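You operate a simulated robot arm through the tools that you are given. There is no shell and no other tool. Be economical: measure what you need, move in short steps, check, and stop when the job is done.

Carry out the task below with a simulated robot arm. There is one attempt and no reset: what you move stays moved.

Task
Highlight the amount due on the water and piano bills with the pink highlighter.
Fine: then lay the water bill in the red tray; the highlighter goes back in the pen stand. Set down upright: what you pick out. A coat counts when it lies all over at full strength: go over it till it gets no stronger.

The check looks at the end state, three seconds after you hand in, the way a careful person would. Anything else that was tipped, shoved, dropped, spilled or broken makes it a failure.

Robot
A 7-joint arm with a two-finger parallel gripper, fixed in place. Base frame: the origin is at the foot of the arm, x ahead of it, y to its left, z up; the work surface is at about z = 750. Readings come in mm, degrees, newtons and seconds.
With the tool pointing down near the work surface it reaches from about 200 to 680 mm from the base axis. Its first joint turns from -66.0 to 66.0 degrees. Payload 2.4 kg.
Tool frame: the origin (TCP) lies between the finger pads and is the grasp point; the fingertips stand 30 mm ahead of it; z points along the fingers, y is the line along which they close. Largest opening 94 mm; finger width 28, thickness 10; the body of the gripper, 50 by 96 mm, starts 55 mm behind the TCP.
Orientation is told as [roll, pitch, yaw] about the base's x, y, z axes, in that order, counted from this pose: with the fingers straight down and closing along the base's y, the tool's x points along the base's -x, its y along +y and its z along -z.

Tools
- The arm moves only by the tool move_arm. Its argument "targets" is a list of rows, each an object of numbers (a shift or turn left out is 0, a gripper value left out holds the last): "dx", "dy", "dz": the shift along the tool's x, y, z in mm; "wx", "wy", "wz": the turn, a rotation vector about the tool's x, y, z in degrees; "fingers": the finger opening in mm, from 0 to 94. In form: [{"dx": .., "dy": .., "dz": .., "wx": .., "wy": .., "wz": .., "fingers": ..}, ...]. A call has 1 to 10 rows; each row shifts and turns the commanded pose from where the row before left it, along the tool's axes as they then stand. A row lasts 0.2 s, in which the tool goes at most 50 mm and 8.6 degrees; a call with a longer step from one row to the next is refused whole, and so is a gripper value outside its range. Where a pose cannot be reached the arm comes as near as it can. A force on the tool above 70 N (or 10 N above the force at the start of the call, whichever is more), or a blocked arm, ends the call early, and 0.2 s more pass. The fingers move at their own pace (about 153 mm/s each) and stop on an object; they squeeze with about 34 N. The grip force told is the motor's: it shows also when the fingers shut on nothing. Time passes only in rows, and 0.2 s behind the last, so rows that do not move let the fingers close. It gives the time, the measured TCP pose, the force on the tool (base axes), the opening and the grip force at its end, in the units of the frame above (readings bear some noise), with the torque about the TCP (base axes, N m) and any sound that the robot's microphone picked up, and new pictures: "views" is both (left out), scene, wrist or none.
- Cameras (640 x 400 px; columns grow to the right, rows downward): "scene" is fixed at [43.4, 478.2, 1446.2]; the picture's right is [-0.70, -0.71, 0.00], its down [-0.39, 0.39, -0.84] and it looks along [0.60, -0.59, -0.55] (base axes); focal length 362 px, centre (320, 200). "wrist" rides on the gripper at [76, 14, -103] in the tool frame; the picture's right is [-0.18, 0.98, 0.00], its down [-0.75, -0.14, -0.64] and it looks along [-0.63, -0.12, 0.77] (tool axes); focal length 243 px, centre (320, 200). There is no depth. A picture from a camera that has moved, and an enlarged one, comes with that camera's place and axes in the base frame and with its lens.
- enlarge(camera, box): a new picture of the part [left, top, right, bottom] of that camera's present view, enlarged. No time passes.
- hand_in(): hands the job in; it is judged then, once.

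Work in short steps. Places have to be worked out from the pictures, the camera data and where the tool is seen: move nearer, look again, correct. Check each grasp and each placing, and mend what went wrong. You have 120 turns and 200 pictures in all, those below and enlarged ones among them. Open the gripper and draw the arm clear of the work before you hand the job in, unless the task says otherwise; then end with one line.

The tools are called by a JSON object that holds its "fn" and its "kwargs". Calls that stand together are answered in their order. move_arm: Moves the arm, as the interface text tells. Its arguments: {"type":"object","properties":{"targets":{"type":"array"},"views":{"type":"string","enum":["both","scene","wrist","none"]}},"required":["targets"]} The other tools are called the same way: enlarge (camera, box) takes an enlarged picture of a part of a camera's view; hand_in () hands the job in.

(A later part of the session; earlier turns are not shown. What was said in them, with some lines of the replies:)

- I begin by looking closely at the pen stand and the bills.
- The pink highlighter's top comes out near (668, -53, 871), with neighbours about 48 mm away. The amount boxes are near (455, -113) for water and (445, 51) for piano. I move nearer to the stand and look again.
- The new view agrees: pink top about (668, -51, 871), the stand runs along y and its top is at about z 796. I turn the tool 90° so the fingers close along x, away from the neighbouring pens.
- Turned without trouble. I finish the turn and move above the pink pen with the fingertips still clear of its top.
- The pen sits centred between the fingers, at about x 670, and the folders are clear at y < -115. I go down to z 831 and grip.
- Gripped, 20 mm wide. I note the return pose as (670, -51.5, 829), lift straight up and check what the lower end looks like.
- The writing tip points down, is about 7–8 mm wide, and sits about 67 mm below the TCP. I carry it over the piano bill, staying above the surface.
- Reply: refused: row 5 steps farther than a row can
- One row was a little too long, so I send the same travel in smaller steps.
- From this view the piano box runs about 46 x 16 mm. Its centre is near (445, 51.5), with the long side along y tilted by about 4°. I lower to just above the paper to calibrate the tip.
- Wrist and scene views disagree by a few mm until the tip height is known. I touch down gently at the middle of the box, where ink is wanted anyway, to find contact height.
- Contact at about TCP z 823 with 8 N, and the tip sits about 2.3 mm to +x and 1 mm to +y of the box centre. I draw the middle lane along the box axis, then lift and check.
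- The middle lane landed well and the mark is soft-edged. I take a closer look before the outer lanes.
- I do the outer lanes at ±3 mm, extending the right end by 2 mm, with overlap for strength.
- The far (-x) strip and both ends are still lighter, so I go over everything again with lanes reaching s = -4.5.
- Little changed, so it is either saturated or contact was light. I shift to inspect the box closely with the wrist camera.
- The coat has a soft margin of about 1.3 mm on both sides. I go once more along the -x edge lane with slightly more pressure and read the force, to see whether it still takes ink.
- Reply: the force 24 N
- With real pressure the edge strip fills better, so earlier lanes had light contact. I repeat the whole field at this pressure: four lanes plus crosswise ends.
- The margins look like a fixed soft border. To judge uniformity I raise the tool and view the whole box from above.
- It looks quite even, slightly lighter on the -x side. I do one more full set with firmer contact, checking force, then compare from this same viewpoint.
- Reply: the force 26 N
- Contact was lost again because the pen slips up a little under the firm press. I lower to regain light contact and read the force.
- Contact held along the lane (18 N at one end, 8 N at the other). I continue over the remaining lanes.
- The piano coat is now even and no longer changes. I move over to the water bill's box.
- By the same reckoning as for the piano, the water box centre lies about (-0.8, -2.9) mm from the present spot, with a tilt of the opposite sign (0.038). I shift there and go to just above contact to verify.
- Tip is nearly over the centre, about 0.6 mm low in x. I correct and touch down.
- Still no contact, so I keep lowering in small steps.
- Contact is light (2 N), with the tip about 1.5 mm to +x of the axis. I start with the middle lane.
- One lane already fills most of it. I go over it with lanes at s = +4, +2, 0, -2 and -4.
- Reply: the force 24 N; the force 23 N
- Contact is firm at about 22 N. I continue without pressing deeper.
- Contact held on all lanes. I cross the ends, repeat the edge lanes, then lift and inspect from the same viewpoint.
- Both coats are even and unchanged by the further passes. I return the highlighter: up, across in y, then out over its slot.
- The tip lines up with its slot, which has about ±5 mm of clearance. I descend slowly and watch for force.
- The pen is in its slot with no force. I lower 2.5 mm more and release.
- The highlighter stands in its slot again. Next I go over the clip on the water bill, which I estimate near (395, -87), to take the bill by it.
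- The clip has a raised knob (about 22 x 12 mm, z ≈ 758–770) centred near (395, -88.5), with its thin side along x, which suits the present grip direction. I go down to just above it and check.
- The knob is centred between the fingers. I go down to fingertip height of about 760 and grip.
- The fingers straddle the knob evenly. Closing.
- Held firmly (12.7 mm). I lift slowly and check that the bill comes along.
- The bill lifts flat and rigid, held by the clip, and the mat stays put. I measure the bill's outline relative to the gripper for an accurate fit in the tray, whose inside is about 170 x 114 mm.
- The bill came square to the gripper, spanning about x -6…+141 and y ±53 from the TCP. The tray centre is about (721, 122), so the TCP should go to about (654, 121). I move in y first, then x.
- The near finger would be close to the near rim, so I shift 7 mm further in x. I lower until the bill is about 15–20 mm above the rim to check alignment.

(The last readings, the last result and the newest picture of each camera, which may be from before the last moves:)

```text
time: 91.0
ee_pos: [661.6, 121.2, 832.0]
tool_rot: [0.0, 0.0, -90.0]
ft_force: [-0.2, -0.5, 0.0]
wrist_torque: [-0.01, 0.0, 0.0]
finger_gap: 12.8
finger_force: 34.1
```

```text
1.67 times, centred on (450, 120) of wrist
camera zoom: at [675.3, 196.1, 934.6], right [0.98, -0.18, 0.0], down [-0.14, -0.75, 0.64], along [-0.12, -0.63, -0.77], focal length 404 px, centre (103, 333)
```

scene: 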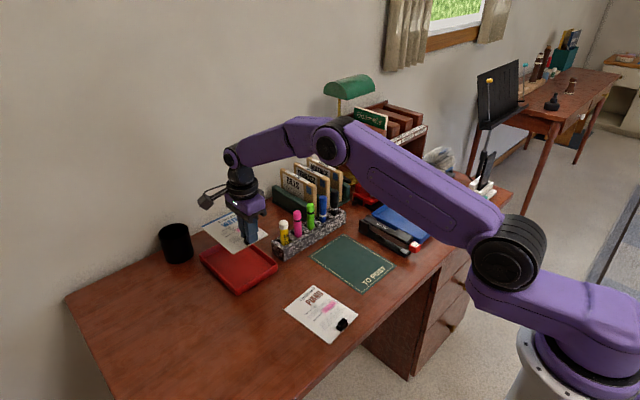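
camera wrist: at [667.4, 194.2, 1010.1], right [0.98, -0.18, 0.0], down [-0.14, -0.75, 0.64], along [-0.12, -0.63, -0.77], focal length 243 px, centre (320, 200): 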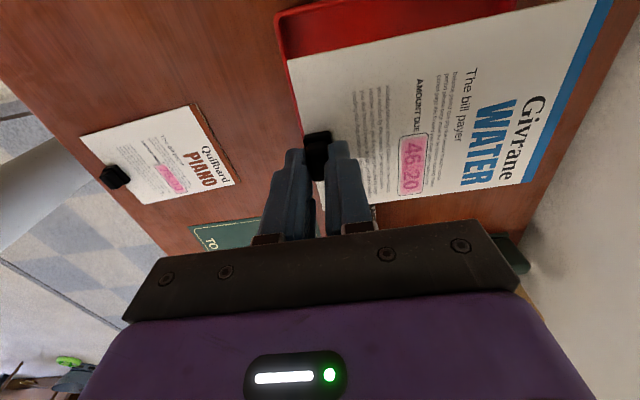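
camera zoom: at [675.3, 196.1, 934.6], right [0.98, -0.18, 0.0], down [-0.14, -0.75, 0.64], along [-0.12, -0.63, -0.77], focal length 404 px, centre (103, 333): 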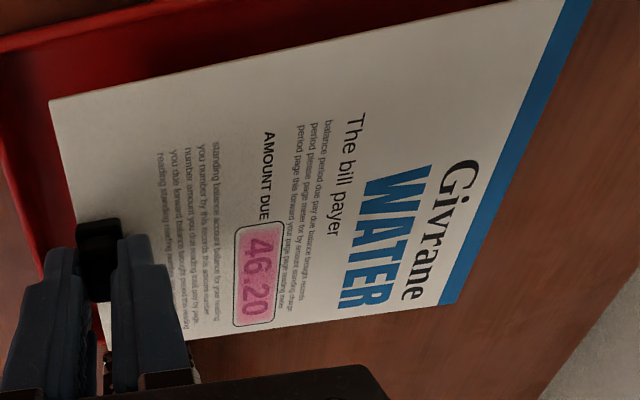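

From the scene view the bill has about 6 mm of slack either side in y, and about 17 mm near and 1–2 mm far in x. I shift 3 mm back in x and 1 mm in +y, then lower slowly into the tray.

{"fn": "move_arm", "kwargs": {"targets": [{"dy": -3, "dx": 1}, {"dz": 10}, {"dz": 8}, {}], "views": "none"}}

{"fn": "enlarge", "kwargs": {"camera": "scene", "box": [190, 210, 290, 300]}}

{"fn": "enlarge", "kwargs": {"camera": "wrist", "box": [260, 0, 640, 240]}}

```text
time: 92.0
ee_pos: [658.9, 121.9, 814.9]
tool_rot: [0.0, 0.0, -90.0]
ft_force: [0.1, -0.8, 0.0]
wrist_torque: [-0.01, 0.05, 0.02]
finger_gap: 12.8
finger_force: 34.1
```

```text
4.44 times, centred on (240, 255) of scene
camera zoom: at [43.4, 478.2, 1446.2], right [-0.7, -0.71, 0.0], down [-0.39, 0.39, -0.84], along [0.6, -0.59, -0.55], focal length 1608 px, centre (676, -44)
```

zoom: 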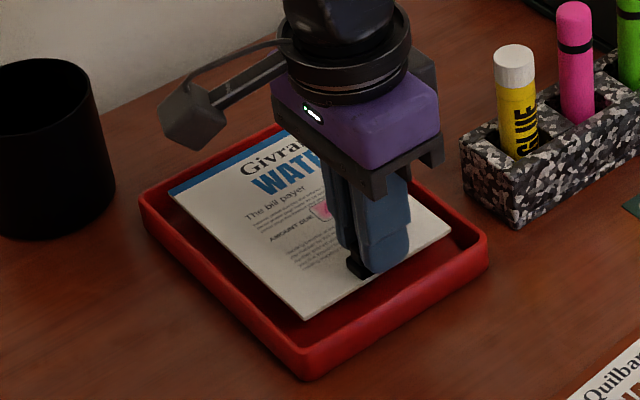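

```text
1.67 times, centred on (450, 120) of wrist
camera zoom: at [671.6, 195.8, 916.1], right [0.98, -0.18, 0.0], down [-0.14, -0.75, 0.64], along [-0.12, -0.63, -0.77], focal length 404 px, centre (103, 333)
```

zoom: 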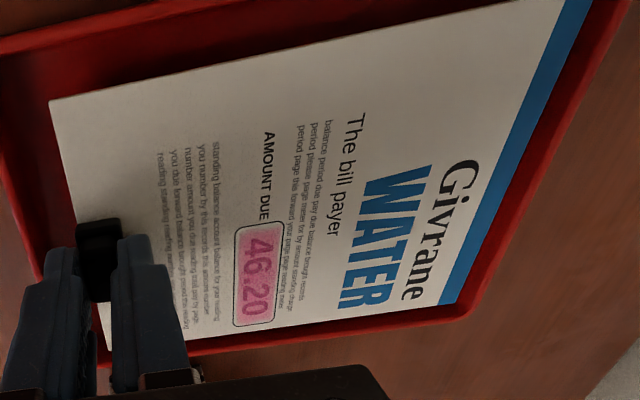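

It fits, with a little more room on the +y side. I nudge 2 mm to +y and lower to the tray floor, watching force.

{"fn": "move_arm", "kwargs": {"targets": [{"dx": 2, "dy": -0.5}, {"dz": 6}, {"dz": 5}, {"dz": 4}, {}], "views": "none"}}

{"fn": "enlarge", "kwargs": {"camera": "scene", "box": [190, 210, 290, 300]}}

{"fn": "enlarge", "kwargs": {"camera": "wrist", "box": [260, 0, 640, 240]}}

```text
time: 93.2
ee_pos: [657.4, 123.6, 798.0]
tool_rot: [0.1, 0.1, -89.9]
ft_force: [0.0, -0.6, -0.5]
wrist_torque: [-0.02, 0.05, -0.01]
finger_gap: 13.2
finger_force: 33.5
```

```text
4.44 times, centred on (240, 255) of scene
camera zoom: at [43.4, 478.2, 1446.2], right [-0.7, -0.71, 0.0], down [-0.39, 0.39, -0.84], along [0.6, -0.59, -0.55], focal length 1608 px, centre (676, -44)
```

zoom: 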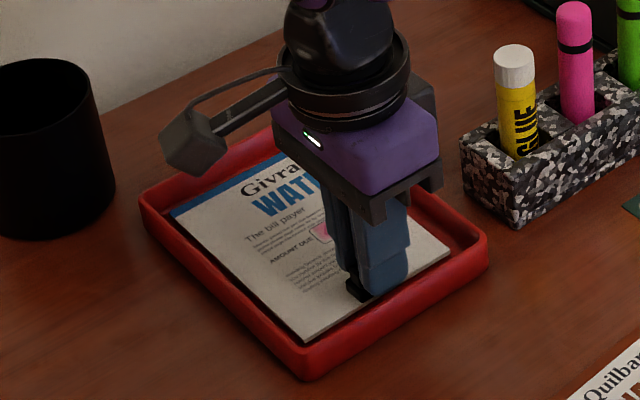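

```text
1.67 times, centred on (450, 120) of wrist
camera zoom: at [671.2, 198.4, 900.2], right [0.98, -0.18, 0.0], down [-0.14, -0.75, 0.64], along [-0.12, -0.63, -0.77], focal length 404 px, centre (103, 333)
```

zoom: 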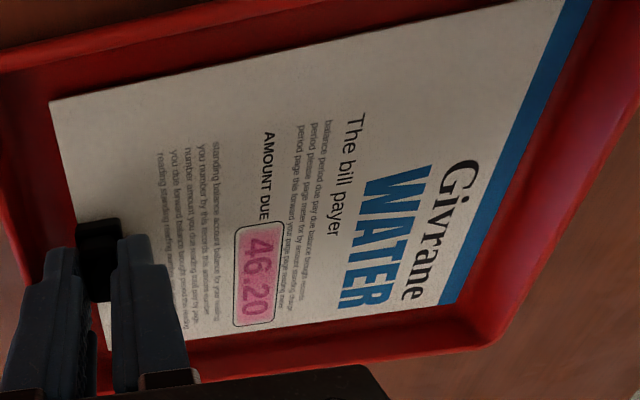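

The bill is inside the walls on all sides. I lower in small steps until it touches.

{"fn": "move_arm", "kwargs": {"targets": [{"dz": 2}, {"dz": 1.5}, {}], "views": "none"}}

{"fn": "move_arm", "kwargs": {"targets": [{"dz": 1}, {}], "views": "none"}}

```text
time: 94.0
ee_pos: [655.7, 123.6, 794.6]
tool_rot: [0.2, 0.0, -89.9]
ft_force: [-3.4, -1.4, 11.2]
wrist_torque: [0.09, 0.11, 0.07]
finger_gap: 12.8
finger_force: 34.2
```

```text
time: 94.6
ee_pos: [657.3, 124.2, 794.9]
tool_rot: [0.1, 0.1, -89.9]
ft_force: [-6.6, -3.3, 25.0]
wrist_torque: [0.2, 0.18, 0.09]
finger_gap: 13.0
finger_force: 33.6
```

It has touched the floor. I relieve the press, open only a little so as not to hit the near wall, then rise.

{"fn": "move_arm", "kwargs": {"targets": [{"dz": -1.3}, {}, {"fingers": 18}, {}], "views": "none"}}

{"fn": "move_arm", "kwargs": {"targets": [{"dz": -4}, {"dz": -8}, {"dz": -15}, {"dz": -25}, {"dz": -35}, {}], "views": "both"}}

{"fn": "enlarge", "kwargs": {"camera": "scene", "box": [190, 210, 290, 300]}}

```text
time: 95.6
ee_pos: [655.4, 124.6, 794.5]
tool_rot: [0.0, 0.1, -89.7]
ft_force: [0.1, 0.4, -0.3]
wrist_torque: [0.0, 0.0, -0.04]
finger_gap: 17.8
finger_force: 0.0
```

```text
time: 97.0
ee_pos: [657.1, 124.2, 881.5]
tool_rot: [0.0, -0.1, -89.9]
ft_force: [0.6, 0.4, 0.1]
wrist_torque: [-0.01, -0.05, 0.02]
finger_gap: 18.1
finger_force: 0.0
camera wrist: at [671.6, 199.2, 983.5], right [0.98, -0.18, 0.0], down [-0.14, -0.75, 0.64], along [-0.12, -0.63, -0.77], focal length 243 px, centre (320, 200)
```

scene: 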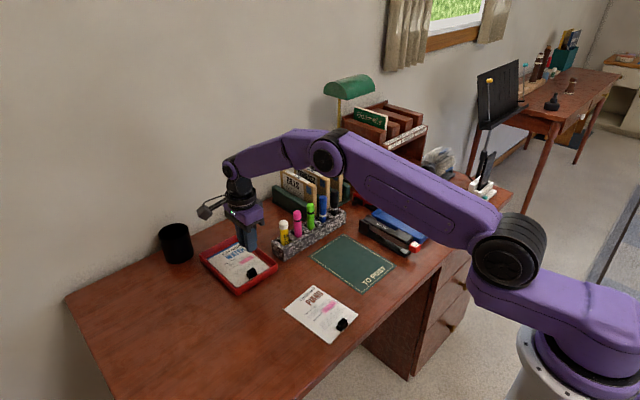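
wrist: 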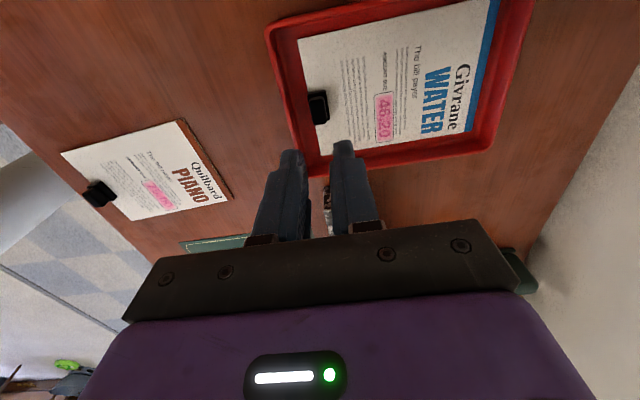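

```text
4.44 times, centred on (240, 255) of scene
camera zoom: at [43.4, 478.2, 1446.2], right [-0.7, -0.71, 0.0], down [-0.39, 0.39, -0.84], along [0.6, -0.59, -0.55], focal length 1608 px, centre (676, -44)
```

zoom: 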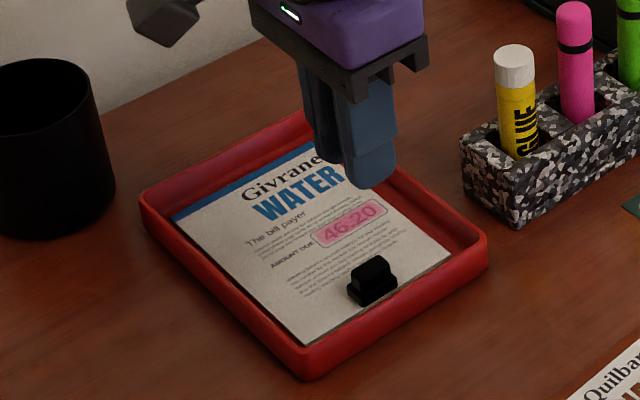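

The water bill lies flat in the tray. While retreating I take one last close look at the piano coat.

{"fn": "move_arm", "kwargs": {"targets": [{"dz": -40, "fingers": 60}, {"dy": -43, "dx": -10}, {"dy": -43, "dx": -22}, {"dy": -43, "dx": -22}, {"dy": -43, "dx": -22}, {"dy": -40, "dx": -22}, {"dx": -8, "dz": 30}, {}], "views": "wrist"}}

{"fn": "enlarge", "kwargs": {"camera": "wrist", "box": [275, 20, 355, 90]}}

{"fn": "enlarge", "kwargs": {"camera": "scene", "box": [220, 250, 360, 340]}}

```text
time: 98.8
ee_pos: [445.3, 16.7, 894.1]
tool_rot: [0.1, 0.0, -89.9]
ft_force: [0.8, -0.1, 0.2]
wrist_torque: [0.01, 0.0, -0.01]
finger_gap: 60.1
finger_force: 0.0
camera wrist: at [458.4, 91.2, 995.0], right [0.98, -0.18, 0.0], down [-0.14, -0.75, 0.64], along [-0.12, -0.63, -0.77], focal length 243 px, centre (320, 200)
```

wrist: 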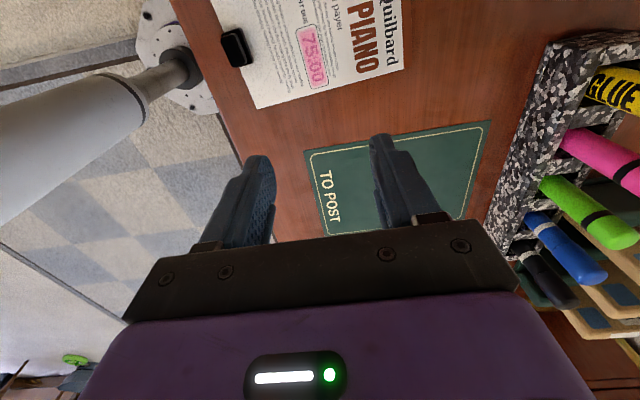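

```text
5.71 times, centred on (315, 55) of wrist
camera zoom: at [458.4, 91.2, 995.0], right [0.98, -0.18, 0.0], down [-0.14, -0.75, 0.64], along [-0.12, -0.63, -0.77], focal length 1386 px, centre (349, 1029)
```

zoom: 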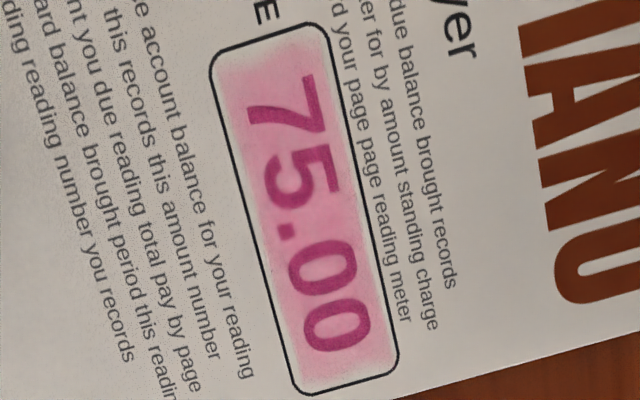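

```text
4.44 times, centred on (290, 295) of scene
camera zoom: at [43.4, 478.2, 1446.2], right [-0.7, -0.71, 0.0], down [-0.39, 0.39, -0.84], along [0.6, -0.59, -0.55], focal length 1608 px, centre (453, -222)
```

zoom: 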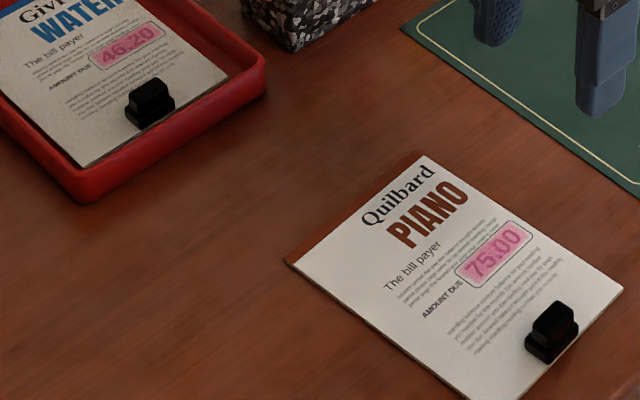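

Both coats are even and fill their boxes, the highlighter stands in its slot, and the bill lies in the red tray. I raise the arm clear.

{"fn": "move_arm", "kwargs": {"targets": [{"dz": -45, "fingers": 94}, {"dz": -45}, {"dz": -45}, {"dz": -40}, {}], "views": "scene"}}

```text
time: 100.0
ee_pos: [443.7, 16.0, 1067.9]
tool_rot: [-0.1, -0.1, -89.9]
ft_force: [-0.4, 0.1, 0.7]
wrist_torque: [-0.01, 0.01, 0.02]
finger_gap: 93.9
finger_force: 0.1
```

scene: 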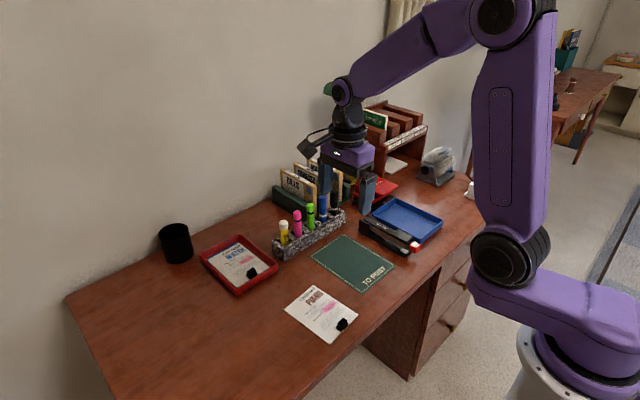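

The arm is clear, the gripper is open and everything is in place, so I hand in.

{"fn": "hand_in", "kwargs": {}}

```text
The job is handed in.
```

I highlighted the amount due on the water and piano bills in pink, laid the water bill flat in the red tray, and put the highlighter back upright in its slot in the pen stand.
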